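You operate a simulated robot arm through the tools that you are given. There is no shell and no other tool.

The job below is to be done with a simulated robot arm. You get a single attempt, and the scene is never put back.

Task
The oil ran hot: fan on, pressure off; under 50 C reset the trip, then fan and mains off.
Fine: the fan's rocker is marked AIR; read the heat gauge; one press of reset; the pump gauge ends on 0 and the pump is not run.

Only the result counts: the job must be done as asked and must still hold three seconds after the hand-in. Knocking over, shifting, dropping, spilling or breaking anything else fails it.

Robot
A 7-joint arm with a fingered hand, fixed in place. Base frame: the origin is on the floor under the middle of its stand, x ahead of it, y to its left, z up. Lengths are in m, angles in degrees, forces in N, time in s.
It reaches about 1.089 m from its shoulder. Its first joint turns from -149.0 to 149.0 degrees. Payload 3.5 kg.
The TCP is the grasp point between the finger pads, 0.03 m short of the fingertips. In the tool frame z runs along the fingers and y along their closing line. The gripper opens to 0.104 m; its body begins 0.035 m behind the TCP. The gripper is a hand of 4 fingers: y runs from the thumb to the fingers, the wrist lies at [-0.015, -0.11, -0.186] in the tool frame, and closing takes about 1.5 s.
Orientation is that of the tool frame in the base frame, as [roll, pitch, yaw] about the fixed x, y, z axes, in that order (R = Rz(yaw) Ry(pitch) Rx(roll)). With the fingers straight down and the wrist toward the robot, the tool's x, y and z point along [0, 1, 0], [1, 0, 0] and [0, 0, -1] of the base frame.

Tools
- The arm moves only by the tool step_arm. Its argument "targets" is a list of rows, each a list of 6 numbers: the shift along the tool's x, y, z in cm, then the turn, a rotation vector about the tool's x, y, z in degrees. In form: [[x, y, z, ax, ay, az], ...]. A call has 1 to 20 rows; each row shifts and turns the commanded pose from where the row before left it, along the tool's axes as they then stand. "fingers" is the gripper command, from -1 (fully open) to 1 (shut), values between in proportion, set as the call begins (left out, the last holds). Rows are played at 5 a second. More than 0.05 m and 8.6 degrees between two rows, or a gripper value outside its range, and nothing of the call is played. Where a pose cannot be reached the arm comes as near as it can. A force on the tool above 90 N (or 10 N above the force at the start of the call, whichever is more), or a blocked arm, ends the call early, and 0.2 s more pass. The fingers move at their own pace (about 0.045 m/s each) and stop on an object; they squeeze with about 27 N. The grip force told is the motor's: it shows also when the fingers shut on nothing. Time passes only in rows, and 0.2 s behind the last, so rows that do not move let the fingers close. It gives the time, the measured TCP pose, the force on the tool (base axes), the opening and the grip force at its end, in the units of the frame above (readings bear some noise), with the torque about the TCP (base axes, N m) and any sound that the robot's microphone picked up, and new pictures: "views" is both (left out), scene, wrist or none.
- Cameras (640 x 400 px; columns grow to the right, rows downward): "scene" is fixed at [0.2047, -0.6542, 1.6257]; the picture's right is [0.56, -0.83, 0.00], its down [-0.38, -0.26, -0.89] and it looks along [0.73, 0.50, -0.46] (base axes); focal length 328 px, centre (320, 200). "wrist" rides on the gripper at [0.061, -0.092, -0.13] in the tool frame; the picture's right is [-0.81, 0.28, -0.52], its down [-0.53, -0.71, 0.46] and it looks along [-0.24, 0.64, 0.72] (tool axes); focal length 275 px, centre (320, 200). There is no depth. A picture from a camera that has moved, and an enlarged one, comes with that camera's place and axes in the base frame and with its lens. The place of the scene camera against the robot may be out by one fixed shift of up to 0.025 m in any direction.
- slide_trunk(by): slides the trunk up (or, below 0, down) by that many m; the arm rides with it, the base frame stays. It gives what a move gives, with no picture.
- move_fingers(index, middle, ring, thumb_bend, thumb_turn): sets how far each is bent, from 0 (flat) to 1 (curled in); at 0.3 the hand is open as for a grip, at 0.7 the pads meet at the TCP. One left out holds its place. A second passes; each finger stops where it meets its share of the squeeze, and holds until it gets a number again. A gripper value or a shape takes the hand back. It gives what a move gives, with no picture; readings hold the bend of each and the force on the fingers (four entries, about 0 where the hand has none), thumb and palm. thumb_turn goes from beside the hand (0) to across from the fingers (1), as for a grip.
- hand_shape(shape): the hand has 4 fingers and takes this shape, open, in about a second: jaw (thumb against the fingers, like two jaws); tri (thumb and two fingers); tip (a fingertip pinch); poke (one finger out to press); point (the index stretched); flat (the hand flat); cup (the hand cupped); fist (a fist). The gripper value then closes the fingers along that shape, each until it touches; the sizes above hold for jaw. It gives what a move gives, with no picture.
- inspect(camera, box): a new picture of the part [left, top, right, bottom] of that camera's present view, enlarged. It takes no simulated time.
- job_done(): hands the job in; it is judged then, once.

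Places have to be worked out from the pictures, the camera data and where the tool is seen. Open the gripper and draw the arm clear of the work before you hand the job in, unless the task says otherwise.

The tools are called after "Call:" by a JSON object that holds its "method" and its "body". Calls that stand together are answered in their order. step_arm: Moves the arm, as the interface text tells. Its arguments: {"type":"object","properties":{"targets":{"type":"array"},"fingers":{"type":"number"},"views":{"type":"string","enum":["both","scene","wrist","none"]}},"required":["targets"]} The other tools are called the same way: slide_trunk (by) moves the trunk up or down; hand_shape (shape) gives the hand a shape; move_fingers (index, middle, ring, thumb_bend, thumb_turn) moves the fingers one by one; inspect (camera, box) takes an enlarged picture of a part of a camera's view; job_done () hands the job in.

At the start:

```text
time: 0.0
ee_pos: [0.6204, -0.2043, 1.5045]
tool_rot: [180.0, 0.0, 90.0]
wrist_force: [0.4, 1.2, 0.0]
wrist_torque: [0.01, -0.03, 0.01]
width: 0.1034
gripper_force: 0.1
shape: jaw
bend: [0.3, 0.3, 0.3, 0.3, 0.98]
finger forces: [0.0, 0.0, 0.1, 0.0, 0.0, 0.1]
trunk travel left (down, up): [-0.65, 0.06]
```

scene: 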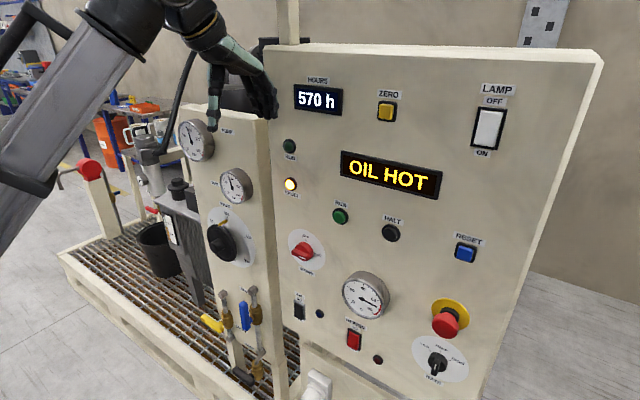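
wrist: 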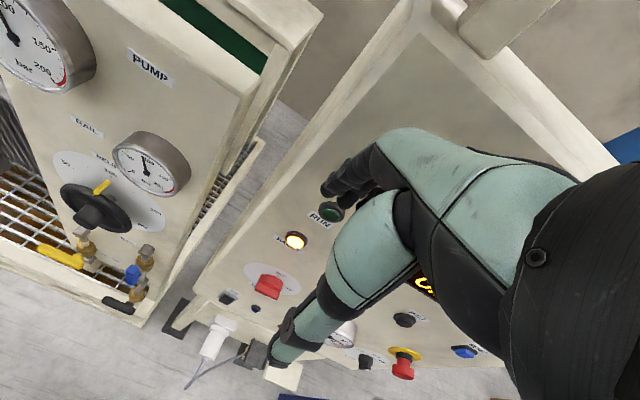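

I see a control panel with an OIL HOT display, gauges, rocker switches, and valves. I'll enlarge parts of the scene view to read labels before moving.

Call:
{"method": "inspect", "body": {"camera": "scene", "box": [270, 200, 430, 300]}}

Call:
{"method": "inspect", "body": {"camera": "scene", "box": [270, 280, 430, 380]}}

Call:
{"method": "inspect", "body": {"camera": "scene", "box": [380, 280, 540, 400]}}

Call:
{"method": "inspect", "body": {"camera": "scene", "box": [160, 110, 300, 270]}}

Call:
{"method": "inspect", "body": {"camera": "scene", "box": [260, 60, 540, 280]}}

Call:
{"method": "inspect", "body": {"camera": "scene", "box": [180, 260, 340, 400]}}

```text
4.00 times, centred on (350, 250) of scene
camera zoom: at [0.2047, -0.6542, 1.6257], right [0.56, -0.83, 0.0], down [-0.38, -0.26, -0.89], along [0.73, 0.5, -0.46], focal length 1310 px, centre (200, 0)
```

zoom: 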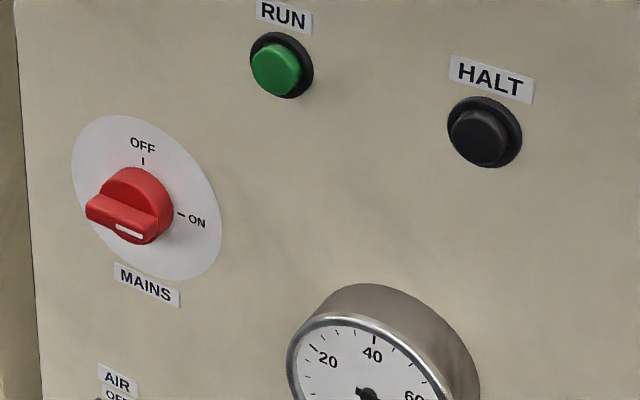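

```text
4.00 times, centred on (350, 330) of scene
camera zoom: at [0.2047, -0.6542, 1.6257], right [0.56, -0.83, 0.0], down [-0.38, -0.26, -0.89], along [0.73, 0.5, -0.46], focal length 1310 px, centre (200, -320)
```

zoom: 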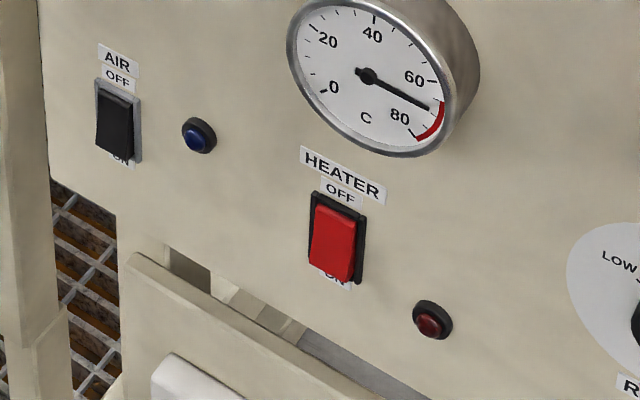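

```text
3.33 times, centred on (460, 340) of scene
camera zoom: at [0.2047, -0.6542, 1.6257], right [0.56, -0.83, 0.0], down [-0.38, -0.26, -0.89], along [0.73, 0.5, -0.46], focal length 1092 px, centre (-147, -267)
```

zoom: 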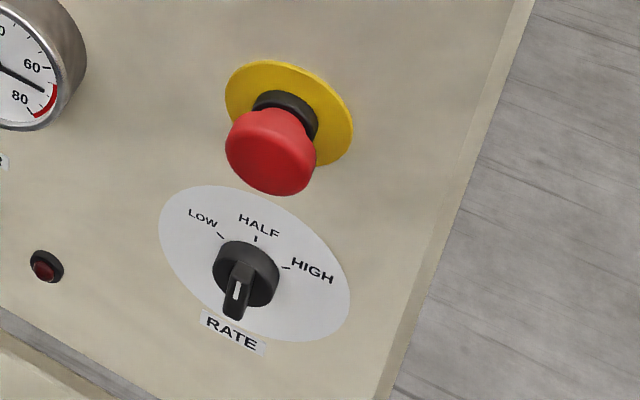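

```text
2.50 times, centred on (230, 190) of scene
camera zoom: at [0.2047, -0.6542, 1.6257], right [0.56, -0.83, 0.0], down [-0.38, -0.26, -0.89], along [0.73, 0.5, -0.46], focal length 819 px, centre (545, 225)
```

zoom: 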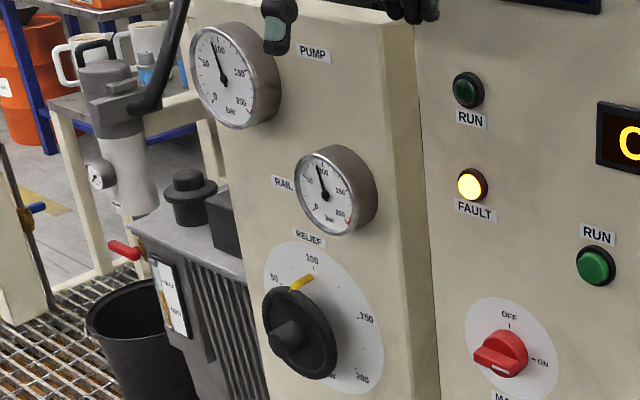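

```text
1.82 times, centred on (400, 170) of scene
camera zoom: at [0.2047, -0.6542, 1.6257], right [0.56, -0.83, 0.0], down [-0.38, -0.26, -0.89], along [0.73, 0.5, -0.46], focal length 596 px, centre (174, 254)
```

zoom: 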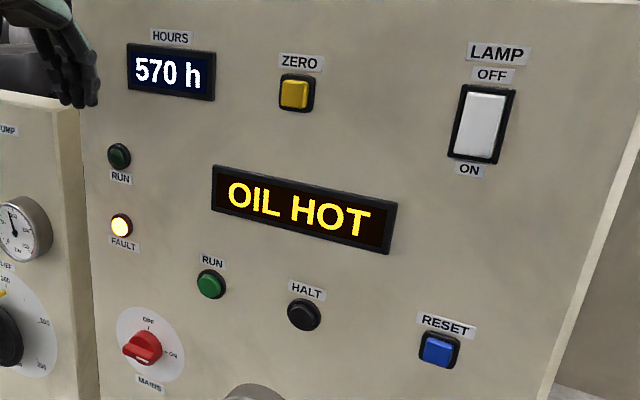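

```text
2.86 times, centred on (260, 330) of scene
camera zoom: at [0.2047, -0.6542, 1.6257], right [0.56, -0.83, 0.0], down [-0.38, -0.26, -0.89], along [0.73, 0.5, -0.46], focal length 936 px, centre (491, -171)
```

zoom: 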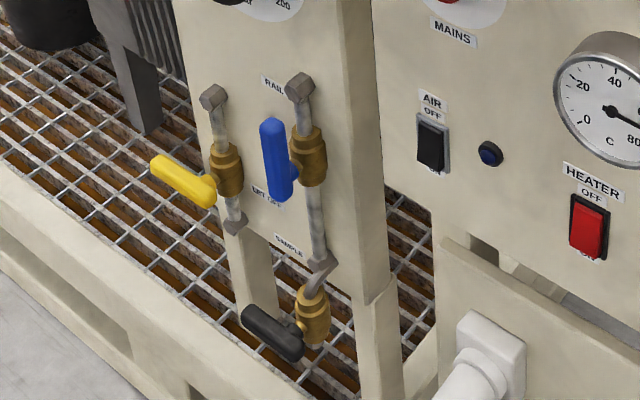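

The panel faces the robot (about x≈0.72), MAINS looks to be ON, heat gauge reads about 70 C, and both pressure gauges about 90 bar. I'll draw the hand back from the panel and tilt it so the wrist camera looks squarely at the panels.

Call:
{"method": "step_arm", "body": {"targets": [[0, -4.5, 0, 0, 0, 0], [0, -4.5, 0, 0, 0, 0], [0, -4.5, 0, 0, 0, 0], [0, -4.5, 0, 0, 0, 0], [0, 0, 0, -8, 0, 0], [0, 0, 0, -8, 0, 0], [0, 0, 0, -8, 0, 0], [0, 0, 0, -8, 0, 0], [0, 0, 0, -8, 0, 0]], "views": "both"}}

```text
time: 2.0
ee_pos: [0.4933, -0.2407, 1.4455]
tool_rot: [139.9, 0.0, 89.9]
wrist_force: [0.0, 0.0, 0.3]
wrist_torque: [-0.03, -0.05, -0.03]
width: 0.1037
gripper_force: 0.2
shape: jaw
bend: [0.3, 0.3, 0.3, 0.3, 0.98]
finger forces: [0.0, 0.1, 0.0, 0.1, 0.0, 0.0]
out of reach, approached as far as the arm can: row 2, 3, 4
trunk travel left (down, up): [-0.65, 0.06]
camera wrist: at [0.3376, -0.1797, 1.4868], right [-0.12, -0.81, 0.57], down [-0.25, -0.53, -0.81], along [0.96, -0.24, -0.14], focal length 275 px, centre (320, 200)
```

scene: 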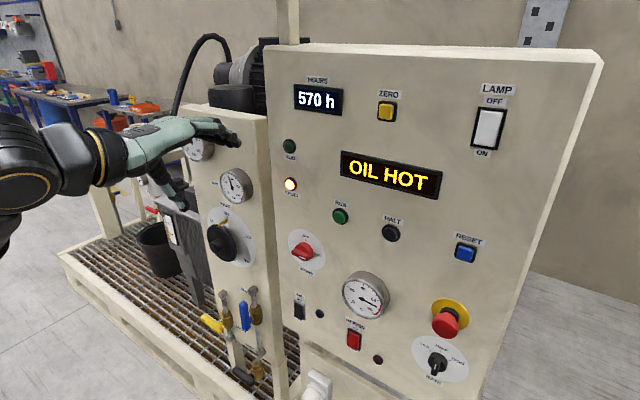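
wrist: 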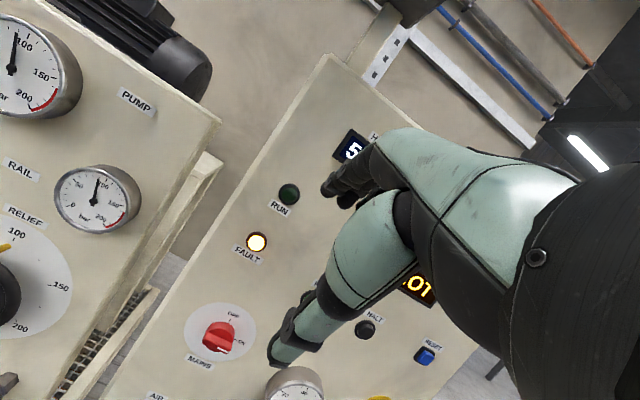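

The hand now sits about 0.23 m clear of the panel. I'll lower the trunk to bring the wrist camera level with the lower controls and valves.

Call:
{"method": "slide_trunk", "body": {"by": -0.3}}

Call:
{"method": "inspect", "body": {"camera": "wrist", "box": [0, 0, 640, 400]}}

```text
time: 5.0
ee_pos: [0.4943, -0.2407, 1.1467]
tool_rot: [140.1, 0.0, 90.0]
wrist_force: [0.3, -1.0, 0.2]
wrist_torque: [0.03, 0.01, 0.02]
width: 0.104
gripper_force: 0.1
shape: jaw
bend: [0.3, 0.3, 0.3, 0.3, 0.98]
finger forces: [0.1, 0.0, 0.1, 0.0, 0.0, 0.1]
trunk travel left (down, up): [-0.35, 0.36]
```

```text
1.00 times, centred on (320, 200) of wrist (not enlarged: the box is as wide or as high as the picture)
camera zoom: at [0.3379, -0.1797, 1.187], right [-0.12, -0.81, 0.57], down [-0.25, -0.53, -0.81], along [0.96, -0.24, -0.14], focal length 275 px, centre (320, 200)
```

zoom: 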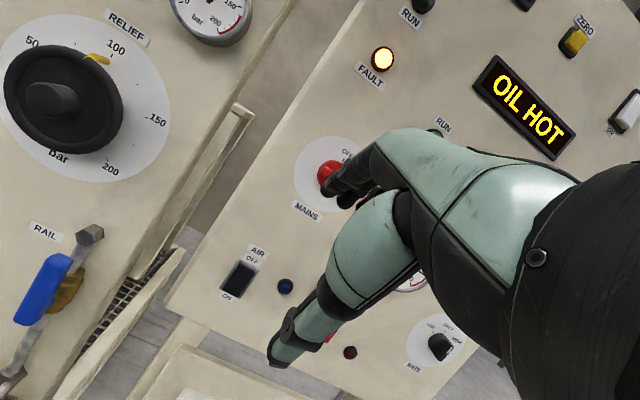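

The wrist camera now sees the AIR rocker, MAINS, RELIEF wheel and RAIL valve. I'll take the poke shape for pressing and look closely at the details.

Call:
{"method": "hand_shape", "body": {"shape": "poke"}}

Call:
{"method": "inspect", "body": {"camera": "wrist", "box": [0, 0, 640, 400]}}

Call:
{"method": "inspect", "body": {"camera": "wrist", "box": [180, 220, 340, 320]}}

Call:
{"method": "inspect", "body": {"camera": "wrist", "box": [0, 200, 240, 400]}}

Call:
{"method": "inspect", "body": {"camera": "scene", "box": [120, 60, 360, 210]}}

```text
time: 5.9
ee_pos: [0.4931, -0.2406, 1.1463]
tool_rot: [140.0, 0.0, 90.0]
wrist_force: [0.3, 0.2, 0.4]
wrist_torque: [0.01, 0.0, 0.01]
width: 0.0003
gripper_force: 0.1
shape: poke
bend: [0.7, 0.7, 0.99, 1.0, 1.0]
finger forces: [0.0, 0.1, 0.0, 0.1, 0.0, 0.1]
trunk travel left (down, up): [-0.35, 0.36]
```

```text
1.00 times, centred on (320, 200) of wrist (not enlarged: the box is as wide or as high as the picture)
camera zoom: at [0.3379, -0.1796, 1.187], right [-0.12, -0.81, 0.57], down [-0.25, -0.53, -0.81], along [0.96, -0.24, -0.14], focal length 275 px, centre (320, 200)
```

zoom: 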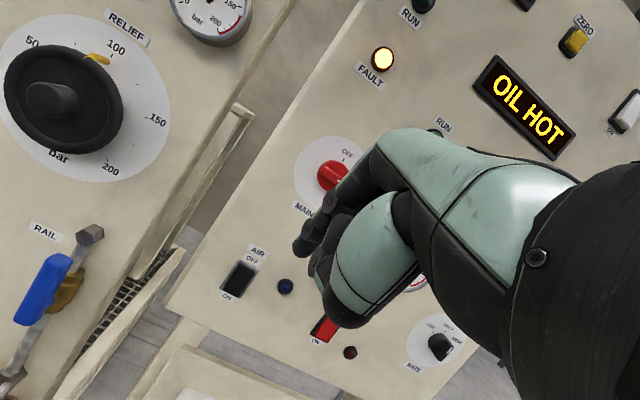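

```text
4.00 times, centred on (260, 270) of wrist
camera zoom: at [0.3379, -0.1796, 1.187], right [-0.12, -0.81, 0.57], down [-0.25, -0.53, -0.81], along [0.96, -0.24, -0.14], focal length 1101 px, centre (560, -80)
```

zoom: 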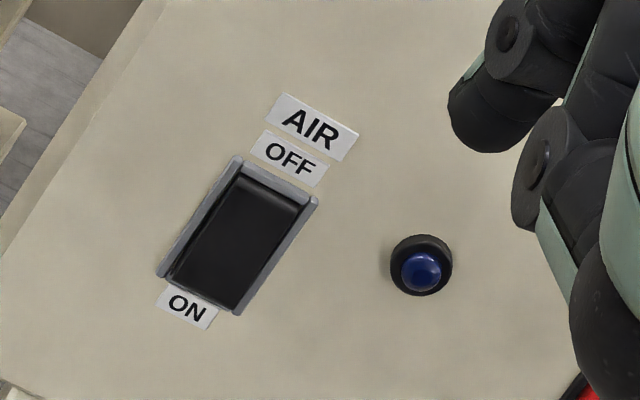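

```text
2.00 times, centred on (120, 300) of wrist
camera zoom: at [0.3379, -0.1796, 1.187], right [-0.12, -0.81, 0.57], down [-0.25, -0.53, -0.81], along [0.96, -0.24, -0.14], focal length 551 px, centre (720, 0)
```

zoom: 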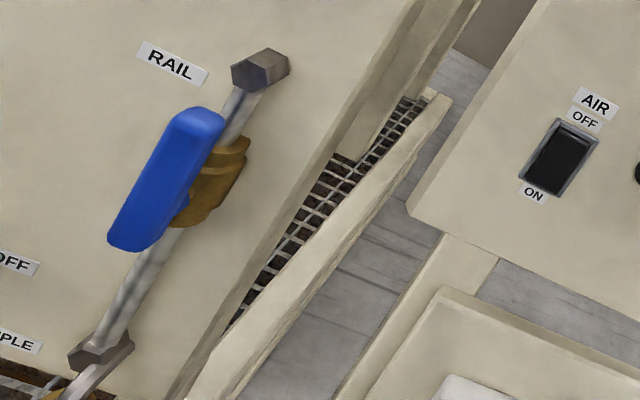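

```text
2.67 times, centred on (240, 135) of scene
camera zoom: at [0.2047, -0.6542, 1.6257], right [0.56, -0.83, 0.0], down [-0.38, -0.26, -0.89], along [0.73, 0.5, -0.46], focal length 874 px, centre (533, 373)
```

zoom: 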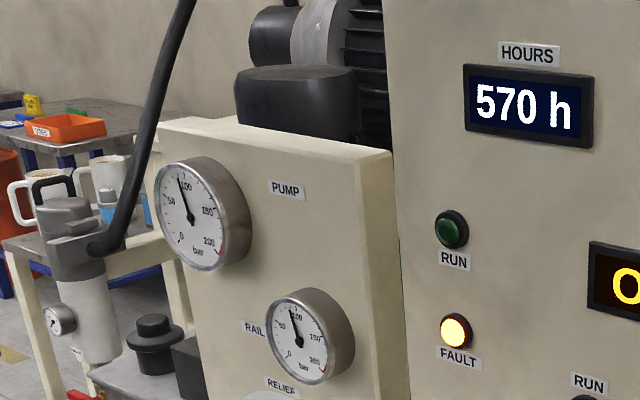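

The AIR rocker has OFF on top and ON at the bottom, currently flipped to OFF. I check the hand's shape from the scene camera.

Call:
{"method": "inspect", "body": {"camera": "scene", "box": [0, 60, 320, 260]}}

Call:
{"method": "inspect", "body": {"camera": "wrist", "box": [240, 120, 480, 380]}}

```text
2.00 times, centred on (160, 160) of scene
camera zoom: at [0.2047, -0.6542, 1.6257], right [0.56, -0.83, 0.0], down [-0.38, -0.26, -0.89], along [0.73, 0.5, -0.46], focal length 655 px, centre (640, 280)
```

zoom: 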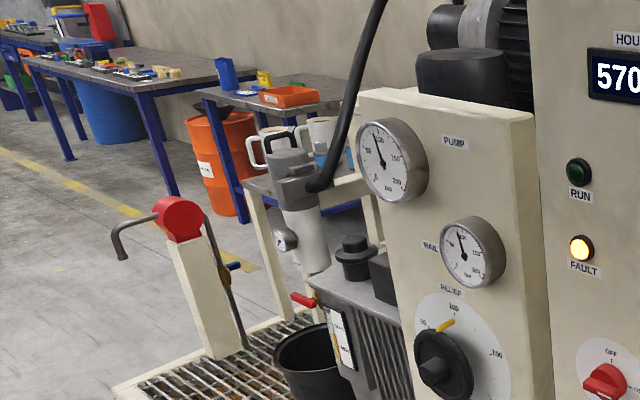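

```text
1.54 times, centred on (360, 250) of wrist
camera zoom: at [0.3379, -0.1796, 1.187], right [-0.12, -0.81, 0.57], down [-0.25, -0.53, -0.81], along [0.96, -0.24, -0.14], focal length 424 px, centre (258, 123)
```

zoom: 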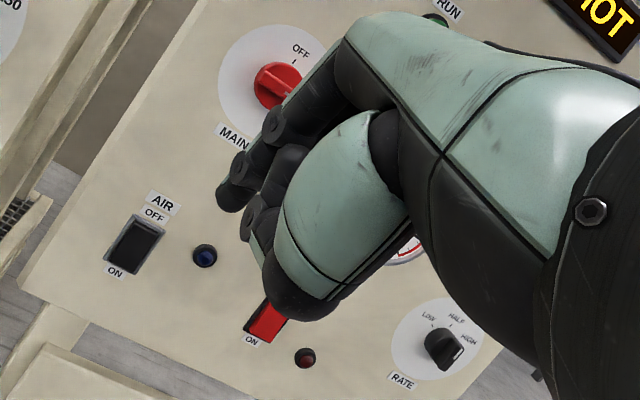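

The hand is lower in the scene view; I inspect there.

Call:
{"method": "inspect", "body": {"camera": "scene", "box": [80, 200, 340, 400]}}

Call:
{"method": "inspect", "body": {"camera": "scene", "box": [0, 0, 640, 400]}}

```text
2.00 times, centred on (210, 300) of scene
camera zoom: at [0.2047, -0.6542, 1.6257], right [0.56, -0.83, 0.0], down [-0.38, -0.26, -0.89], along [0.73, 0.5, -0.46], focal length 655 px, centre (540, 0)
```

zoom: 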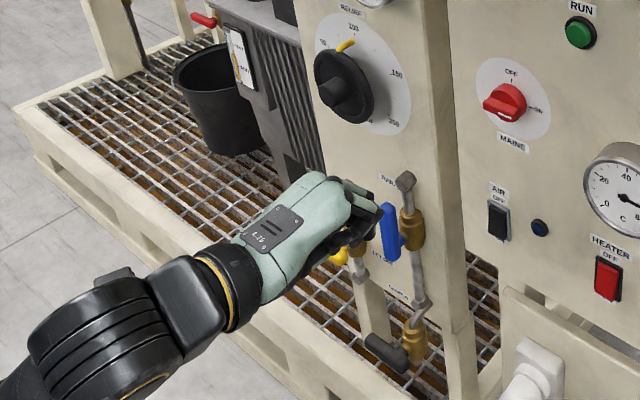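

```text
1.00 times, centred on (320, 200) of scene (not enlarged: the box is as wide or as high as the picture)
camera zoom: at [0.2047, -0.6542, 1.6257], right [0.56, -0.83, 0.0], down [-0.38, -0.26, -0.89], along [0.73, 0.5, -0.46], focal length 328 px, centre (320, 200)
```

zoom: 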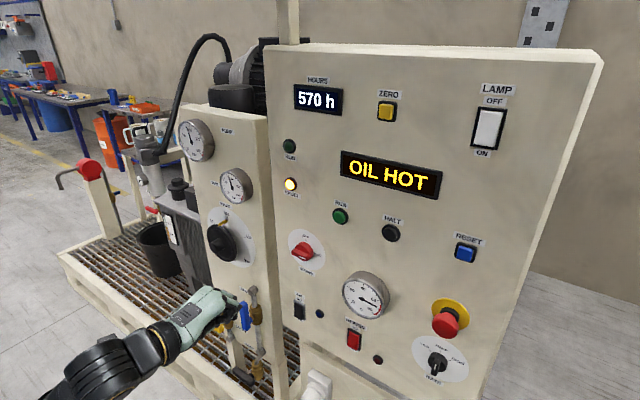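

In "poke" the fingers stay bent, so I try "point" to see how far the index sticks out and where.

Call:
{"method": "hand_shape", "body": {"shape": "point"}}

Call:
{"method": "inspect", "body": {"camera": "scene", "box": [120, 220, 340, 370]}}

Call:
{"method": "inspect", "body": {"camera": "wrist", "box": [0, 0, 640, 400]}}

```text
time: 6.8
ee_pos: [0.4936, -0.2408, 1.1457]
tool_rot: [140.1, 0.0, 90.0]
wrist_force: [-0.6, 0.0, -0.5]
wrist_torque: [0.01, 0.02, 0.01]
width: 0.0
gripper_force: 0.1
shape: point
bend: [0.2, 1.0, 1.0, 0.98, 0.88]
finger forces: [0.1, 0.1, 0.1, 0.0, 0.0, 0.0]
trunk travel left (down, up): [-0.35, 0.36]
```

```text
2.67 times, centred on (230, 295) of scene
camera zoom: at [0.2047, -0.6542, 1.6257], right [0.56, -0.83, 0.0], down [-0.38, -0.26, -0.89], along [0.73, 0.5, -0.46], focal length 874 px, centre (560, -53)
```

zoom: 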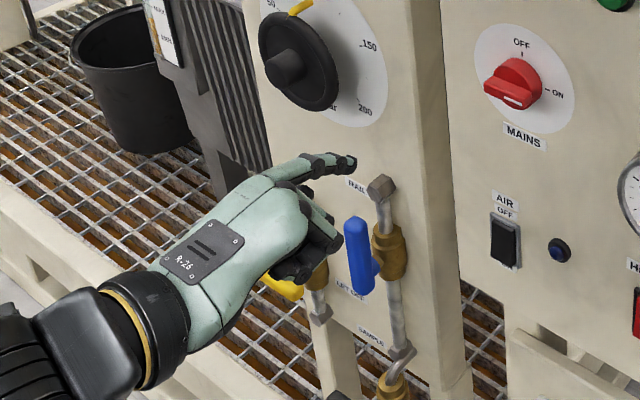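

```text
1.00 times, centred on (320, 200) of wrist (not enlarged: the box is as wide or as high as the picture)
camera zoom: at [0.3379, -0.1796, 1.187], right [-0.12, -0.81, 0.57], down [-0.25, -0.53, -0.81], along [0.96, -0.24, -0.14], focal length 275 px, centre (320, 200)
```

zoom: 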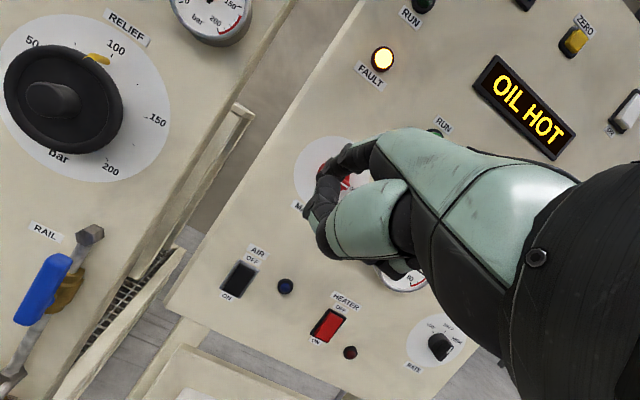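

Index tip triangulates to about [0.558, -0.224, 1.17], pointing toward the panel; the AIR rocker's lower (ON) half is near [0.71, -0.243, 0.95]. I lower the trunk so the fingertip is level with it.

Call:
{"method": "slide_trunk", "body": {"by": -0.215}}

Call:
{"method": "step_arm", "body": {"targets": [[-1.0, 2.3, 1.93, 0, 0, 0], [-1.0, 2.3, 1.93, 0, 0, 0], [0, 2.3, 1.93, 0, 0, 0]], "views": "both"}}

Call:
{"method": "inspect", "body": {"camera": "scene", "box": [220, 270, 380, 380]}}

Call:
{"method": "inspect", "body": {"camera": "wrist", "box": [200, 60, 460, 260]}}

```text
time: 9.1
ee_pos: [0.4937, -0.241, 0.9319]
tool_rot: [140.1, 0.0, 90.0]
wrist_force: [0.0, -0.6, -0.3]
wrist_torque: [-0.02, 0.05, 0.0]
width: 0.0
gripper_force: 0.0
shape: point
bend: [0.2, 1.0, 1.0, 0.98, 0.88]
finger forces: [0.1, 0.0, 0.1, 0.0, 0.1, 0.1]
trunk travel left (down, up): [-0.135, 0.575]
```

```text
time: 9.9
ee_pos: [0.583, -0.262, 0.9295]
tool_rot: [139.9, 0.0, 90.0]
wrist_force: [0.5, -0.3, -0.2]
wrist_torque: [0.03, 0.0, 0.03]
width: 0.0
gripper_force: 0.1
shape: point
bend: [0.2, 1.0, 1.0, 0.98, 0.88]
finger forces: [0.1, 0.0, 0.0, 0.0, 0.0, 0.0]
trunk travel left (down, up): [-0.135, 0.575]
camera wrist: at [0.4277, -0.2009, 0.9717], right [-0.12, -0.81, 0.57], down [-0.25, -0.53, -0.81], along [0.96, -0.24, -0.14], focal length 275 px, centre (320, 200)
```

scene: 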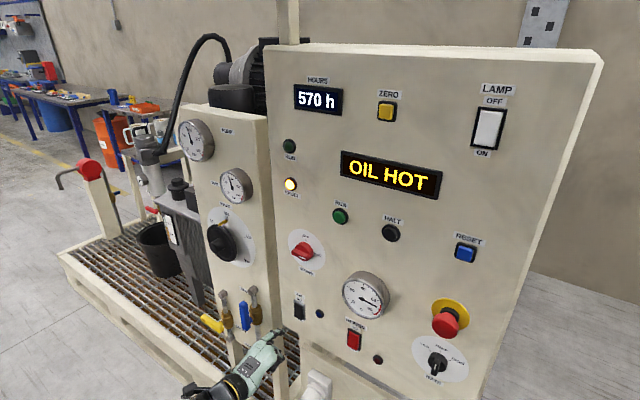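
wrist: 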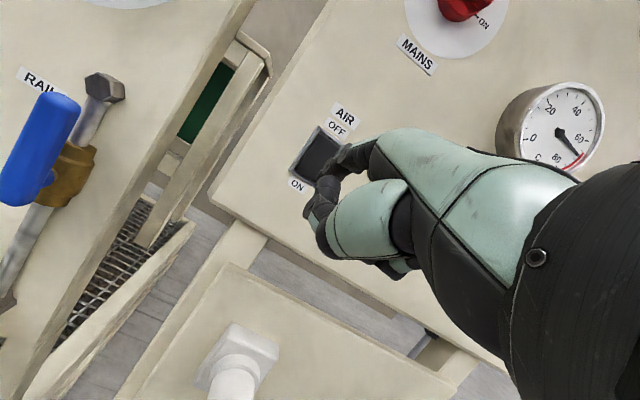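

```text
3.64 times, centred on (300, 325) of scene
camera zoom: at [0.2047, -0.6542, 1.6257], right [0.56, -0.83, 0.0], down [-0.38, -0.26, -0.89], along [0.73, 0.5, -0.46], focal length 1191 px, centre (393, -254)
```

zoom: 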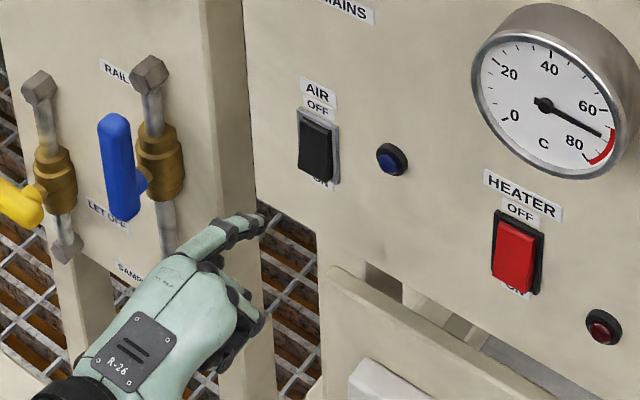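

```text
2.00 times, centred on (330, 160) of wrist
camera zoom: at [0.4277, -0.2009, 0.9717], right [-0.12, -0.81, 0.57], down [-0.25, -0.53, -0.81], along [0.96, -0.24, -0.14], focal length 551 px, centre (300, 280)
```

zoom: 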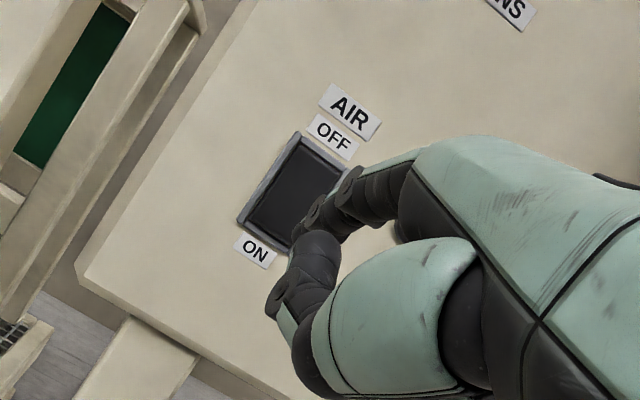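

The yellow lever's label reads "LET OFF" (pressure release). The fingertip is estimated at [0.647, -0.245, 0.954], aligned with the rocker's ON half at x≈0.714; I advance toward it.

Call:
{"method": "step_arm", "body": {"targets": [[0, 1.915, 1.61, 0, 0, 0], [0, 1.915, 1.61, 0, 0, 0], [0, 0.383, 0.32, 0, 0, 0]], "views": "none"}}

Call:
{"method": "inspect", "body": {"camera": "scene", "box": [250, 280, 350, 350]}}

Call:
{"method": "inspect", "body": {"camera": "wrist", "box": [200, 60, 460, 260]}}

```text
time: 10.7
ee_pos: [0.638, -0.2611, 0.9317]
tool_rot: [140.0, 0.0, 90.0]
wrist_force: [0.5, 0.3, -0.3]
wrist_torque: [-0.03, -0.01, 0.02]
width: 0.0
gripper_force: 0.2
shape: point
bend: [0.2, 1.0, 1.0, 0.98, 0.88]
finger forces: [0.0, 0.1, 0.0, 0.1, 0.0, 0.0]
trunk travel left (down, up): [-0.135, 0.575]
```

```text
5.71 times, centred on (300, 315) of scene
camera zoom: at [0.2047, -0.6542, 1.6257], right [0.56, -0.83, 0.0], down [-0.38, -0.26, -0.89], along [0.73, 0.5, -0.46], focal length 1872 px, centre (434, -457)
```

zoom: 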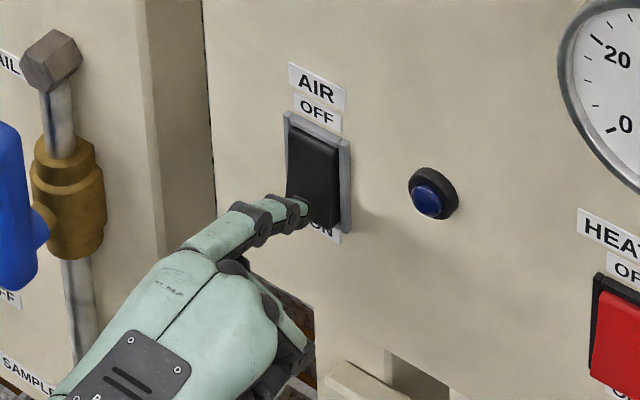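

```text
2.00 times, centred on (330, 160) of wrist
camera zoom: at [0.4824, -0.2, 0.9724], right [-0.12, -0.81, 0.57], down [-0.25, -0.53, -0.81], along [0.96, -0.24, -0.14], focal length 551 px, centre (300, 280)
```

zoom: 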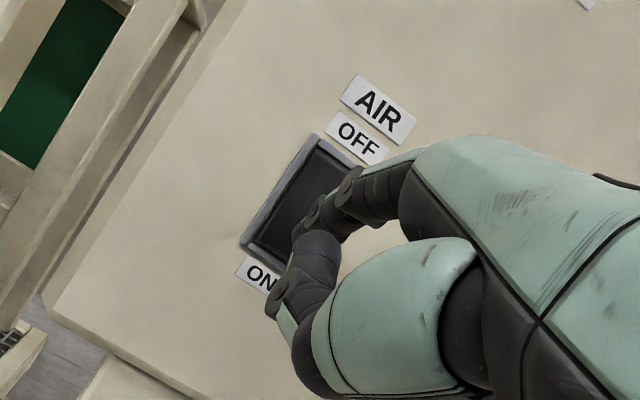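

The fingertip is right in front of the rocker's lower half, nearly touching. I press on in small steps.

Call:
{"method": "step_arm", "body": {"targets": [[0, 0.383, 0.32, 0, 0, 0], [0, 0.383, 0.32, 0, 0, 0]], "views": "none"}}

Call:
{"method": "inspect", "body": {"camera": "scene", "box": [250, 280, 350, 350]}}

```text
time: 11.3
ee_pos: [0.6464, -0.2614, 0.9319]
tool_rot: [140.0, 0.0, 90.1]
wrist_force: [-9.3, 0.1, 0.7]
wrist_torque: [0.01, -0.28, 0.09]
width: 0.0959
gripper_force: 0.0
shape: point
bend: [0.22, 1.0, 1.0, 0.98, 0.88]
finger forces: [9.7, 0.0, 0.0, 0.0, 0.1, 0.0]
trunk travel left (down, up): [-0.135, 0.575]
```

```text
5.71 times, centred on (300, 315) of scene
camera zoom: at [0.2047, -0.6542, 1.6257], right [0.56, -0.83, 0.0], down [-0.38, -0.26, -0.89], along [0.73, 0.5, -0.46], focal length 1872 px, centre (434, -457)
```

zoom: 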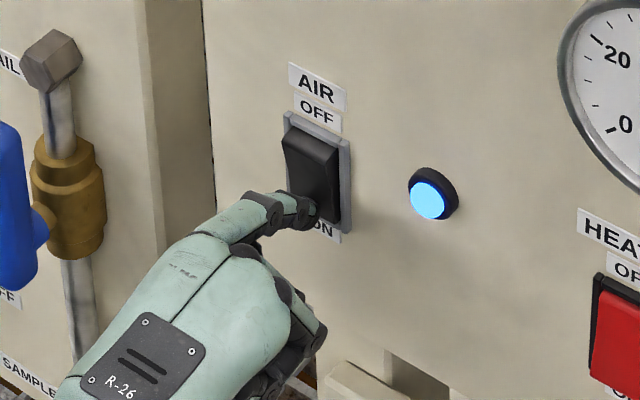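

The rocker flipped and the blue fan lamp is lit: the fan is on. I back away and move left to look at the valves (LET OFF).

Call:
{"method": "step_arm", "body": {"targets": [[0, -2.3, -1.93, 0, 0, 0], [0, -3.06, -2.57, 0, 0, 0], [0, -3.06, -2.57, 0, 0, 0], [0, -3.06, -2.57, 0, 0, 0], [5, 0, 0, 0, 0, 0], [5, 0, 0, 0, 0, 0], [5, 0, 0, 0, 0, 0], [5, 0, 0, 0, 0, 0], [5, 0, 0, 0, 0, 0], [5, 0, 0, 0, 0, 0]], "views": "both"}}

Call:
{"method": "inspect", "body": {"camera": "scene", "box": [180, 260, 300, 390]}}

Call:
{"method": "inspect", "body": {"camera": "scene", "box": [330, 260, 400, 330]}}

```text
time: 13.5
ee_pos: [0.5389, 0.0209, 0.8942]
tool_rot: [140.0, 0.0, 89.9]
wrist_force: [0.6, -0.2, 0.1]
wrist_torque: [0.01, 0.01, 0.02]
width: 0.0958
gripper_force: 0.2
shape: point
bend: [0.2, 1.0, 1.0, 0.98, 0.88]
finger forces: [0.0, 0.0, 0.0, 0.0, 0.0, 0.1]
out of reach, approached as far as the arm can: row 6, 7, 8, 9
trunk travel left (down, up): [-0.135, 0.575]
camera wrist: at [0.3826, 0.083, 0.9355], right [-0.12, -0.81, 0.57], down [-0.25, -0.53, -0.81], along [0.96, -0.24, -0.14], focal length 275 px, centre (320, 200)
```

scene: 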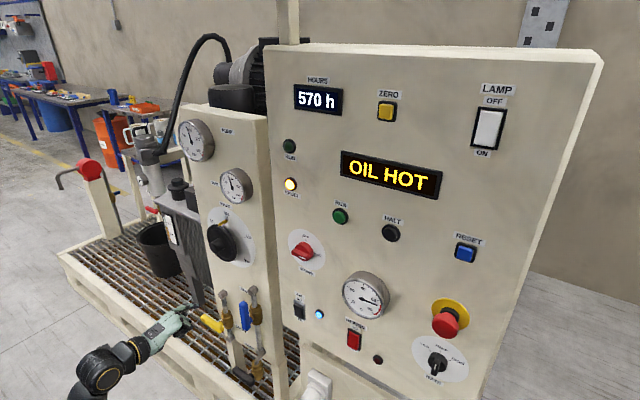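
wrist: 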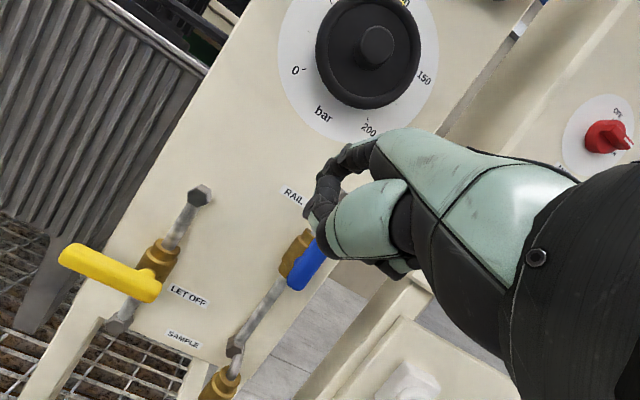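

```text
3.08 times, centred on (240, 325) of scene
camera zoom: at [0.2047, -0.6542, 1.6257], right [0.56, -0.83, 0.0], down [-0.38, -0.26, -0.89], along [0.73, 0.5, -0.46], focal length 1008 px, centre (566, -185)
```

zoom: 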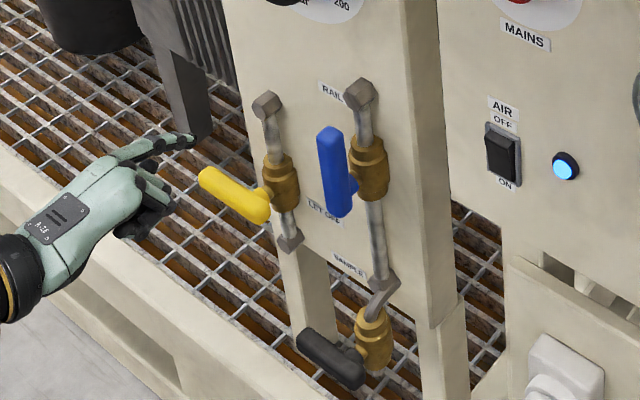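

```text
5.71 times, centred on (365, 295) of scene
camera zoom: at [0.2047, -0.6542, 1.6257], right [0.56, -0.83, 0.0], down [-0.38, -0.26, -0.89], along [0.73, 0.5, -0.46], focal length 1872 px, centre (63, -343)
```

zoom: 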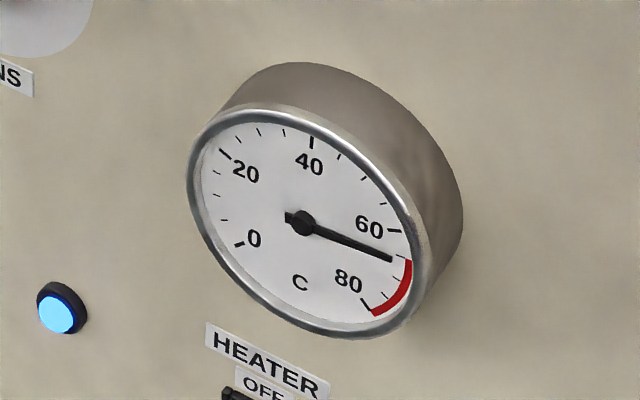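

The yellow LET OFF lever is horizontal (closed, hub near [0.698, 0.115, 0.685], tip near [0.687, 0.20, 0.688]); the open blue RAIL lever points up, so I'll push yellow up from below. First I straighten the index fully for more reach, and look.

Call:
{"method": "move_fingers", "body": {"index": 0.0}}

Call:
{"method": "inspect", "body": {"camera": "scene", "box": [60, 260, 260, 400]}}

Call:
{"method": "inspect", "body": {"camera": "wrist", "box": [0, 140, 416, 400]}}

```text
time: 14.5
ee_pos: [0.5392, 0.0204, 0.8952]
tool_rot: [140.0, 0.0, 89.9]
wrist_force: [-0.3, -1.1, 0.7]
wrist_torque: [0.01, -0.04, 0.01]
width: 0.0507
gripper_force: 0.0
shape: fingers
bend: [0.0, 1.0, 1.0, 0.98, 0.88]
finger forces: [0.1, 0.0, 0.1, 0.0, 0.0, 0.0]
trunk travel left (down, up): [-0.135, 0.575]
```

```text
2.86 times, centred on (160, 330) of scene
camera zoom: at [0.2047, -0.6542, 1.6257], right [0.56, -0.83, 0.0], down [-0.38, -0.26, -0.89], along [0.73, 0.5, -0.46], focal length 936 px, centre (777, -171)
```

zoom: 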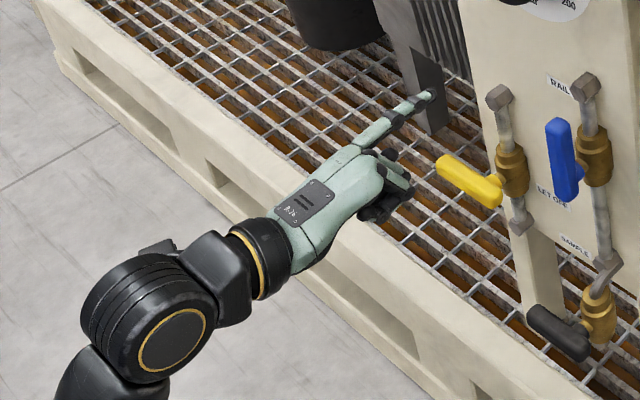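

```text
1.54 times, centred on (208, 270) of wrist
camera zoom: at [0.3826, 0.0829, 0.9356], right [-0.12, -0.81, 0.57], down [-0.25, -0.53, -0.81], along [0.96, -0.24, -0.14], focal length 424 px, centre (492, 92)
```

zoom: 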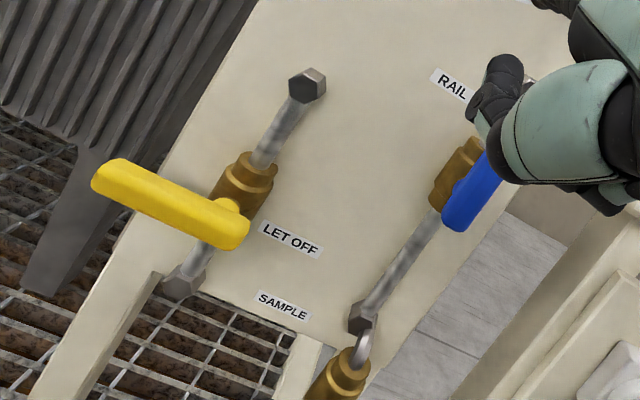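

With the index straight it points horizontally forward, its tip about 7 cm ahead and 7 cm above the TCP, with curled fingers well behind. I lower the trunk to get under the yellow lever.

Call:
{"method": "slide_trunk", "body": {"by": -0.13}}

Call:
{"method": "step_arm", "body": {"targets": [[2, 0.77, 0.64, 0, 0, 0], [3, -2.57, 3.06, 0, 0, 0], [3, -2.57, 3.06, 0, 0, 0], [3, -2.57, 3.06, 0, 0, 0], [3, -2.57, 3.06, 0, 0, 0]], "views": "both"}}

```text
time: 16.1
ee_pos: [0.5368, 0.0221, 0.7633]
tool_rot: [140.0, 0.0, 89.9]
wrist_force: [0.3, -0.6, 0.2]
wrist_torque: [-0.02, 0.0, 0.01]
width: 0.0509
gripper_force: 0.0
shape: fingers
bend: [0.0, 1.0, 1.0, 0.98, 0.88]
finger forces: [0.0, 0.0, 0.0, 0.0, 0.1, 0.1]
trunk travel left (down, up): [-0.005, 0.705]
```

```text
time: 17.3
ee_pos: [0.5834, 0.1745, 0.6301]
tool_rot: [140.0, 0.0, 90.0]
wrist_force: [0.2, 0.3, 0.5]
wrist_torque: [0.02, 0.0, -0.02]
width: 0.0509
gripper_force: 0.0
shape: fingers
bend: [0.0, 1.0, 1.0, 0.98, 0.88]
finger forces: [0.1, 0.0, 0.1, 0.0, 0.1, 0.0]
out of reach, approached as far as the arm can: row 3, 4, 5
trunk travel left (down, up): [-0.005, 0.705]
camera wrist: at [0.4275, 0.2347, 0.6716], right [-0.12, -0.81, 0.57], down [-0.25, -0.53, -0.81], along [0.96, -0.24, -0.14], focal length 275 px, centre (320, 200)
```

scene: 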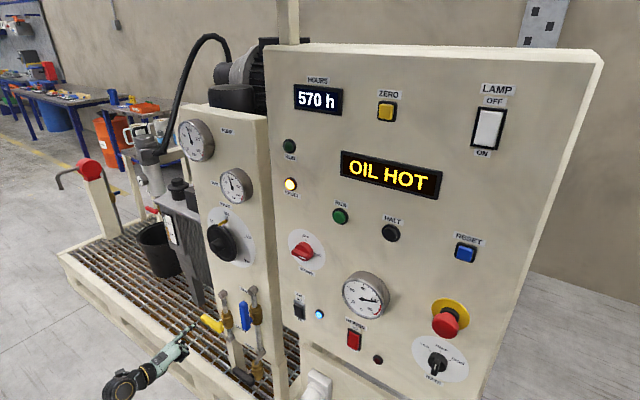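
wrist: 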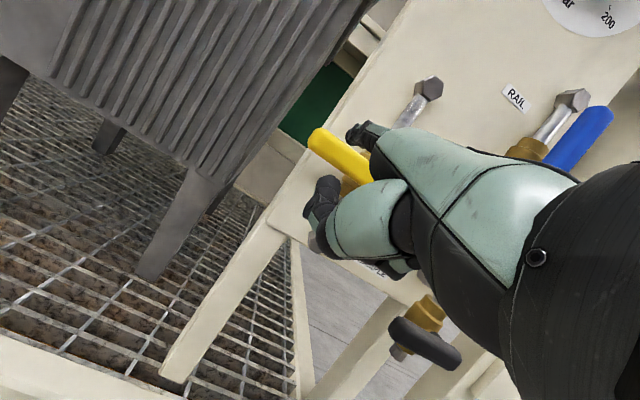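

The hand is now just in front of the yellow lever, fingertip estimated at [0.652, 0.19, 0.70]. I need to go about 6 cm lower before moving forward under it.

Call:
{"method": "step_arm", "body": {"targets": [[-0.3, -1.29, 1.53, 0, 0, 0], [-0.3, -1.29, 1.53, 0, 0, 0], [-0.3, -1.1, 1.3, 0, 0, 0]], "views": "wrist"}}

Call:
{"method": "inspect", "body": {"camera": "scene", "box": [120, 280, 280, 390]}}

```text
time: 18.1
ee_pos: [0.6043, 0.1754, 0.582]
tool_rot: [140.2, 0.0, 90.0]
wrist_force: [-0.7, 0.2, 1.2]
wrist_torque: [-0.04, 0.03, -0.01]
width: 0.0508
gripper_force: 0.0
shape: fingers
bend: [0.0, 1.0, 1.0, 0.98, 0.88]
finger forces: [0.1, 0.0, 0.1, 0.0, 0.0, 0.0]
out of reach, approached as far as the arm can: row 1, 2, 3
trunk travel left (down, up): [-0.005, 0.705]
camera wrist: at [0.449, 0.2367, 0.6235], right [-0.12, -0.81, 0.57], down [-0.26, -0.53, -0.81], along [0.96, -0.24, -0.14], focal length 275 px, centre (320, 200)
```

wrist: 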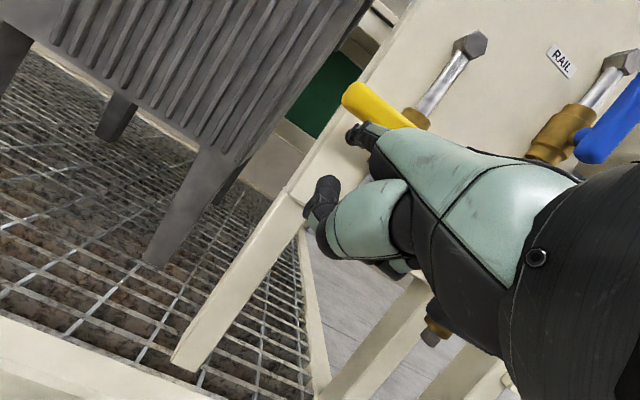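

```text
3.64 times, centred on (200, 335) of scene
camera zoom: at [0.2047, -0.6542, 1.6257], right [0.56, -0.83, 0.0], down [-0.38, -0.26, -0.89], along [0.73, 0.5, -0.46], focal length 1191 px, centre (756, -291)
```

zoom: 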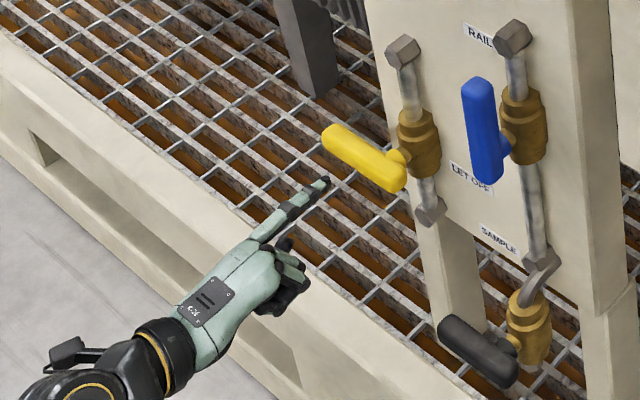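

The fingertip (est. [0.673, 0.192, 0.65]) appears just below the lever. I zoom in the wrist view to check the gap before moving under it.

Call:
{"method": "inspect", "body": {"camera": "wrist", "box": [300, 20, 500, 170]}}

```text
2.67 times, centred on (400, 95) of wrist
camera zoom: at [0.449, 0.2367, 0.6235], right [-0.12, -0.81, 0.57], down [-0.26, -0.53, -0.81], along [0.96, -0.24, -0.14], focal length 734 px, centre (107, 480)
```

zoom: 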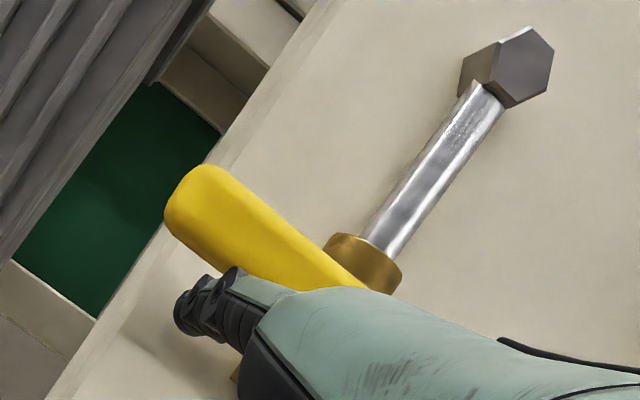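

The finger is horizontal at z≈0.65, roughly 8 mm under the lever's lower edge. I move it forward under the lever by 4 cm and slightly right.

Call:
{"method": "step_arm", "body": {"targets": [[-0.3, 1.53, 1.29, 0, 0, 0], [-0.3, 1.4, 1.45, 0, 0, 0]], "views": "none"}}

Call:
{"method": "inspect", "body": {"camera": "scene", "box": [120, 280, 280, 390]}}

Call:
{"method": "inspect", "body": {"camera": "wrist", "box": [300, 20, 500, 170]}}

```text
time: 18.7
ee_pos: [0.6446, 0.17, 0.5795]
tool_rot: [140.0, 0.1, 89.9]
wrist_force: [-0.7, -0.7, -0.1]
wrist_torque: [0.0, 0.02, 0.0]
width: 0.0508
gripper_force: 0.1
shape: fingers
bend: [0.0, 1.0, 1.0, 0.98, 0.88]
finger forces: [0.0, 0.0, 0.0, 0.0, 0.0, 0.1]
trunk travel left (down, up): [-0.005, 0.705]
```

```text
3.64 times, centred on (200, 335) of scene
camera zoom: at [0.2047, -0.6542, 1.6257], right [0.56, -0.83, 0.0], down [-0.38, -0.26, -0.89], along [0.73, 0.5, -0.46], focal length 1191 px, centre (756, -291)
```

zoom: 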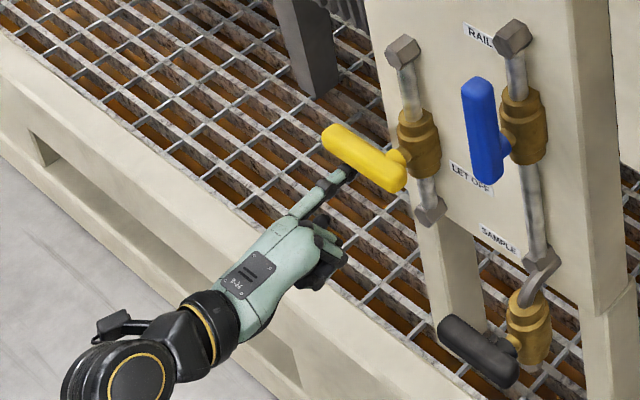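

```text
2.67 times, centred on (400, 95) of wrist
camera zoom: at [0.4885, 0.2314, 0.6201], right [-0.12, -0.81, 0.57], down [-0.25, -0.53, -0.81], along [0.96, -0.24, -0.14], focal length 734 px, centre (107, 480)
```

zoom: 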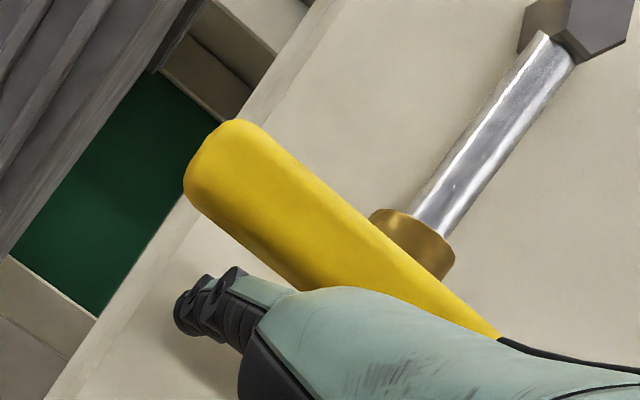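

The finger is under the lever near its outer end. I push up to begin turning it and check that the lever moves with the finger.

Call:
{"method": "step_arm", "body": {"targets": [[0, 0.42, -0.5, 0, 0, 0], [0.15, 0.61, -0.73, 0, 0, 0], [0.15, 0.61, -0.73, 0, 0, 0]], "views": "none"}}

Call:
{"method": "inspect", "body": {"camera": "scene", "box": [120, 280, 280, 390]}}

Call:
{"method": "inspect", "body": {"camera": "wrist", "box": [300, 0, 500, 150]}}

```text
time: 19.5
ee_pos: [0.6431, 0.1731, 0.6049]
tool_rot: [139.9, 0.0, 90.0]
wrist_force: [-0.6, -0.9, -1.0]
wrist_torque: [0.05, 0.04, -0.03]
width: 0.0493
gripper_force: 1.3
shape: fingers
bend: [0.01, 1.0, 1.0, 0.98, 0.88]
finger forces: [2.0, 0.0, 0.1, 0.0, 0.0, 0.0]
trunk travel left (down, up): [-0.005, 0.705]
```

```text
3.64 times, centred on (200, 335) of scene
camera zoom: at [0.2047, -0.6542, 1.6257], right [0.56, -0.83, 0.0], down [-0.38, -0.26, -0.89], along [0.73, 0.5, -0.46], focal length 1191 px, centre (756, -291)
```

zoom: 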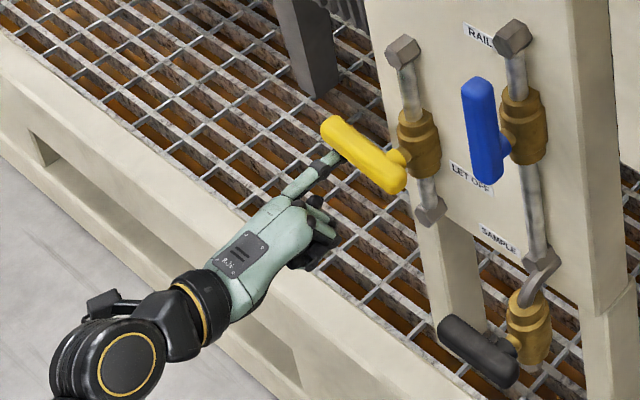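

```text
2.67 times, centred on (400, 75) of wrist
camera zoom: at [0.4884, 0.2353, 0.6456], right [-0.12, -0.81, 0.57], down [-0.25, -0.53, -0.81], along [0.96, -0.24, -0.14], focal length 734 px, centre (107, 533)
```

zoom: 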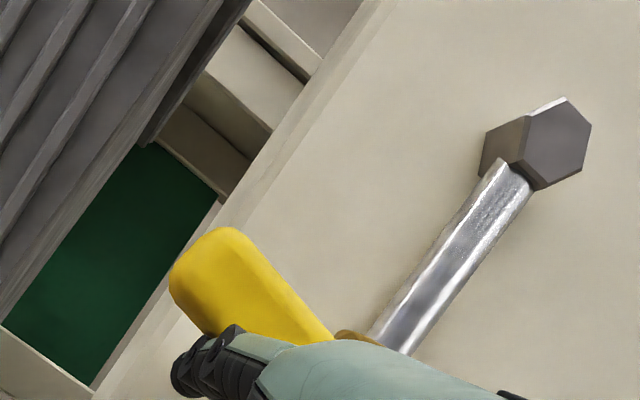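

The lever turns easily with about 2 N on the finger. I continue along the arc to about 60°.

Call:
{"method": "step_arm", "body": {"targets": [[-0.1, 0.61, -0.73, 0, 0, 0], [-0.1, 0.61, -0.73, 0, 0, 0], [-0.35, 0.58, -0.69, 0, 0, 0], [-0.35, 0.58, -0.69, 0, 0, 0], [-0.55, 0.5, -0.6, 0, 0, 0], [-0.55, 0.5, -0.6, 0, 0, 0]], "views": "none"}}

Call:
{"method": "inspect", "body": {"camera": "scene", "box": [120, 280, 280, 390]}}

Call:
{"method": "inspect", "body": {"camera": "scene", "box": [160, 110, 270, 210]}}

```text
time: 20.9
ee_pos: [0.6443, 0.153, 0.6569]
tool_rot: [140.0, -0.1, 90.0]
wrist_force: [-0.1, 1.2, -2.7]
wrist_torque: [-0.07, 0.05, 0.03]
width: 0.0491
gripper_force: 0.5
shape: fingers
bend: [0.01, 1.0, 1.0, 0.98, 0.88]
finger forces: [1.6, 0.0, 0.1, 0.1, 0.0, 0.1]
trunk travel left (down, up): [-0.005, 0.705]
```

```text
3.64 times, centred on (200, 335) of scene
camera zoom: at [0.2047, -0.6542, 1.6257], right [0.56, -0.83, 0.0], down [-0.38, -0.26, -0.89], along [0.73, 0.5, -0.46], focal length 1191 px, centre (756, -291)
```

zoom: 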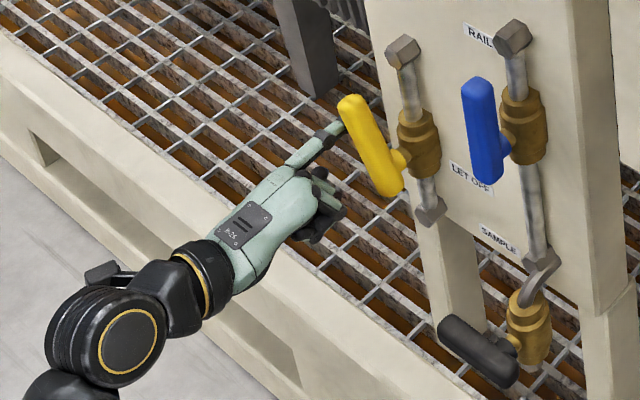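

```text
4.00 times, centred on (215, 160) of scene
camera zoom: at [0.2047, -0.6542, 1.6257], right [0.56, -0.83, 0.0], down [-0.38, -0.26, -0.89], along [0.73, 0.5, -0.46], focal length 1310 px, centre (740, 360)
```

zoom: 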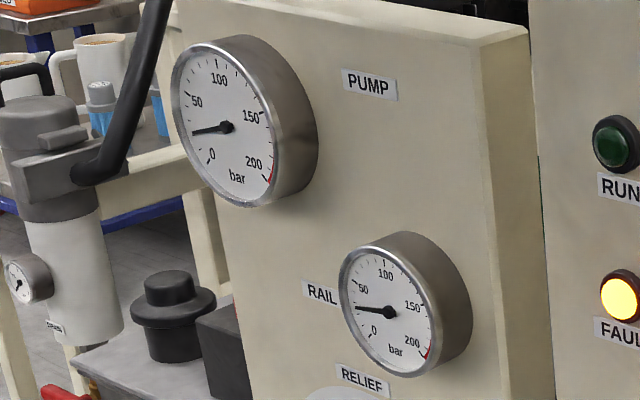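

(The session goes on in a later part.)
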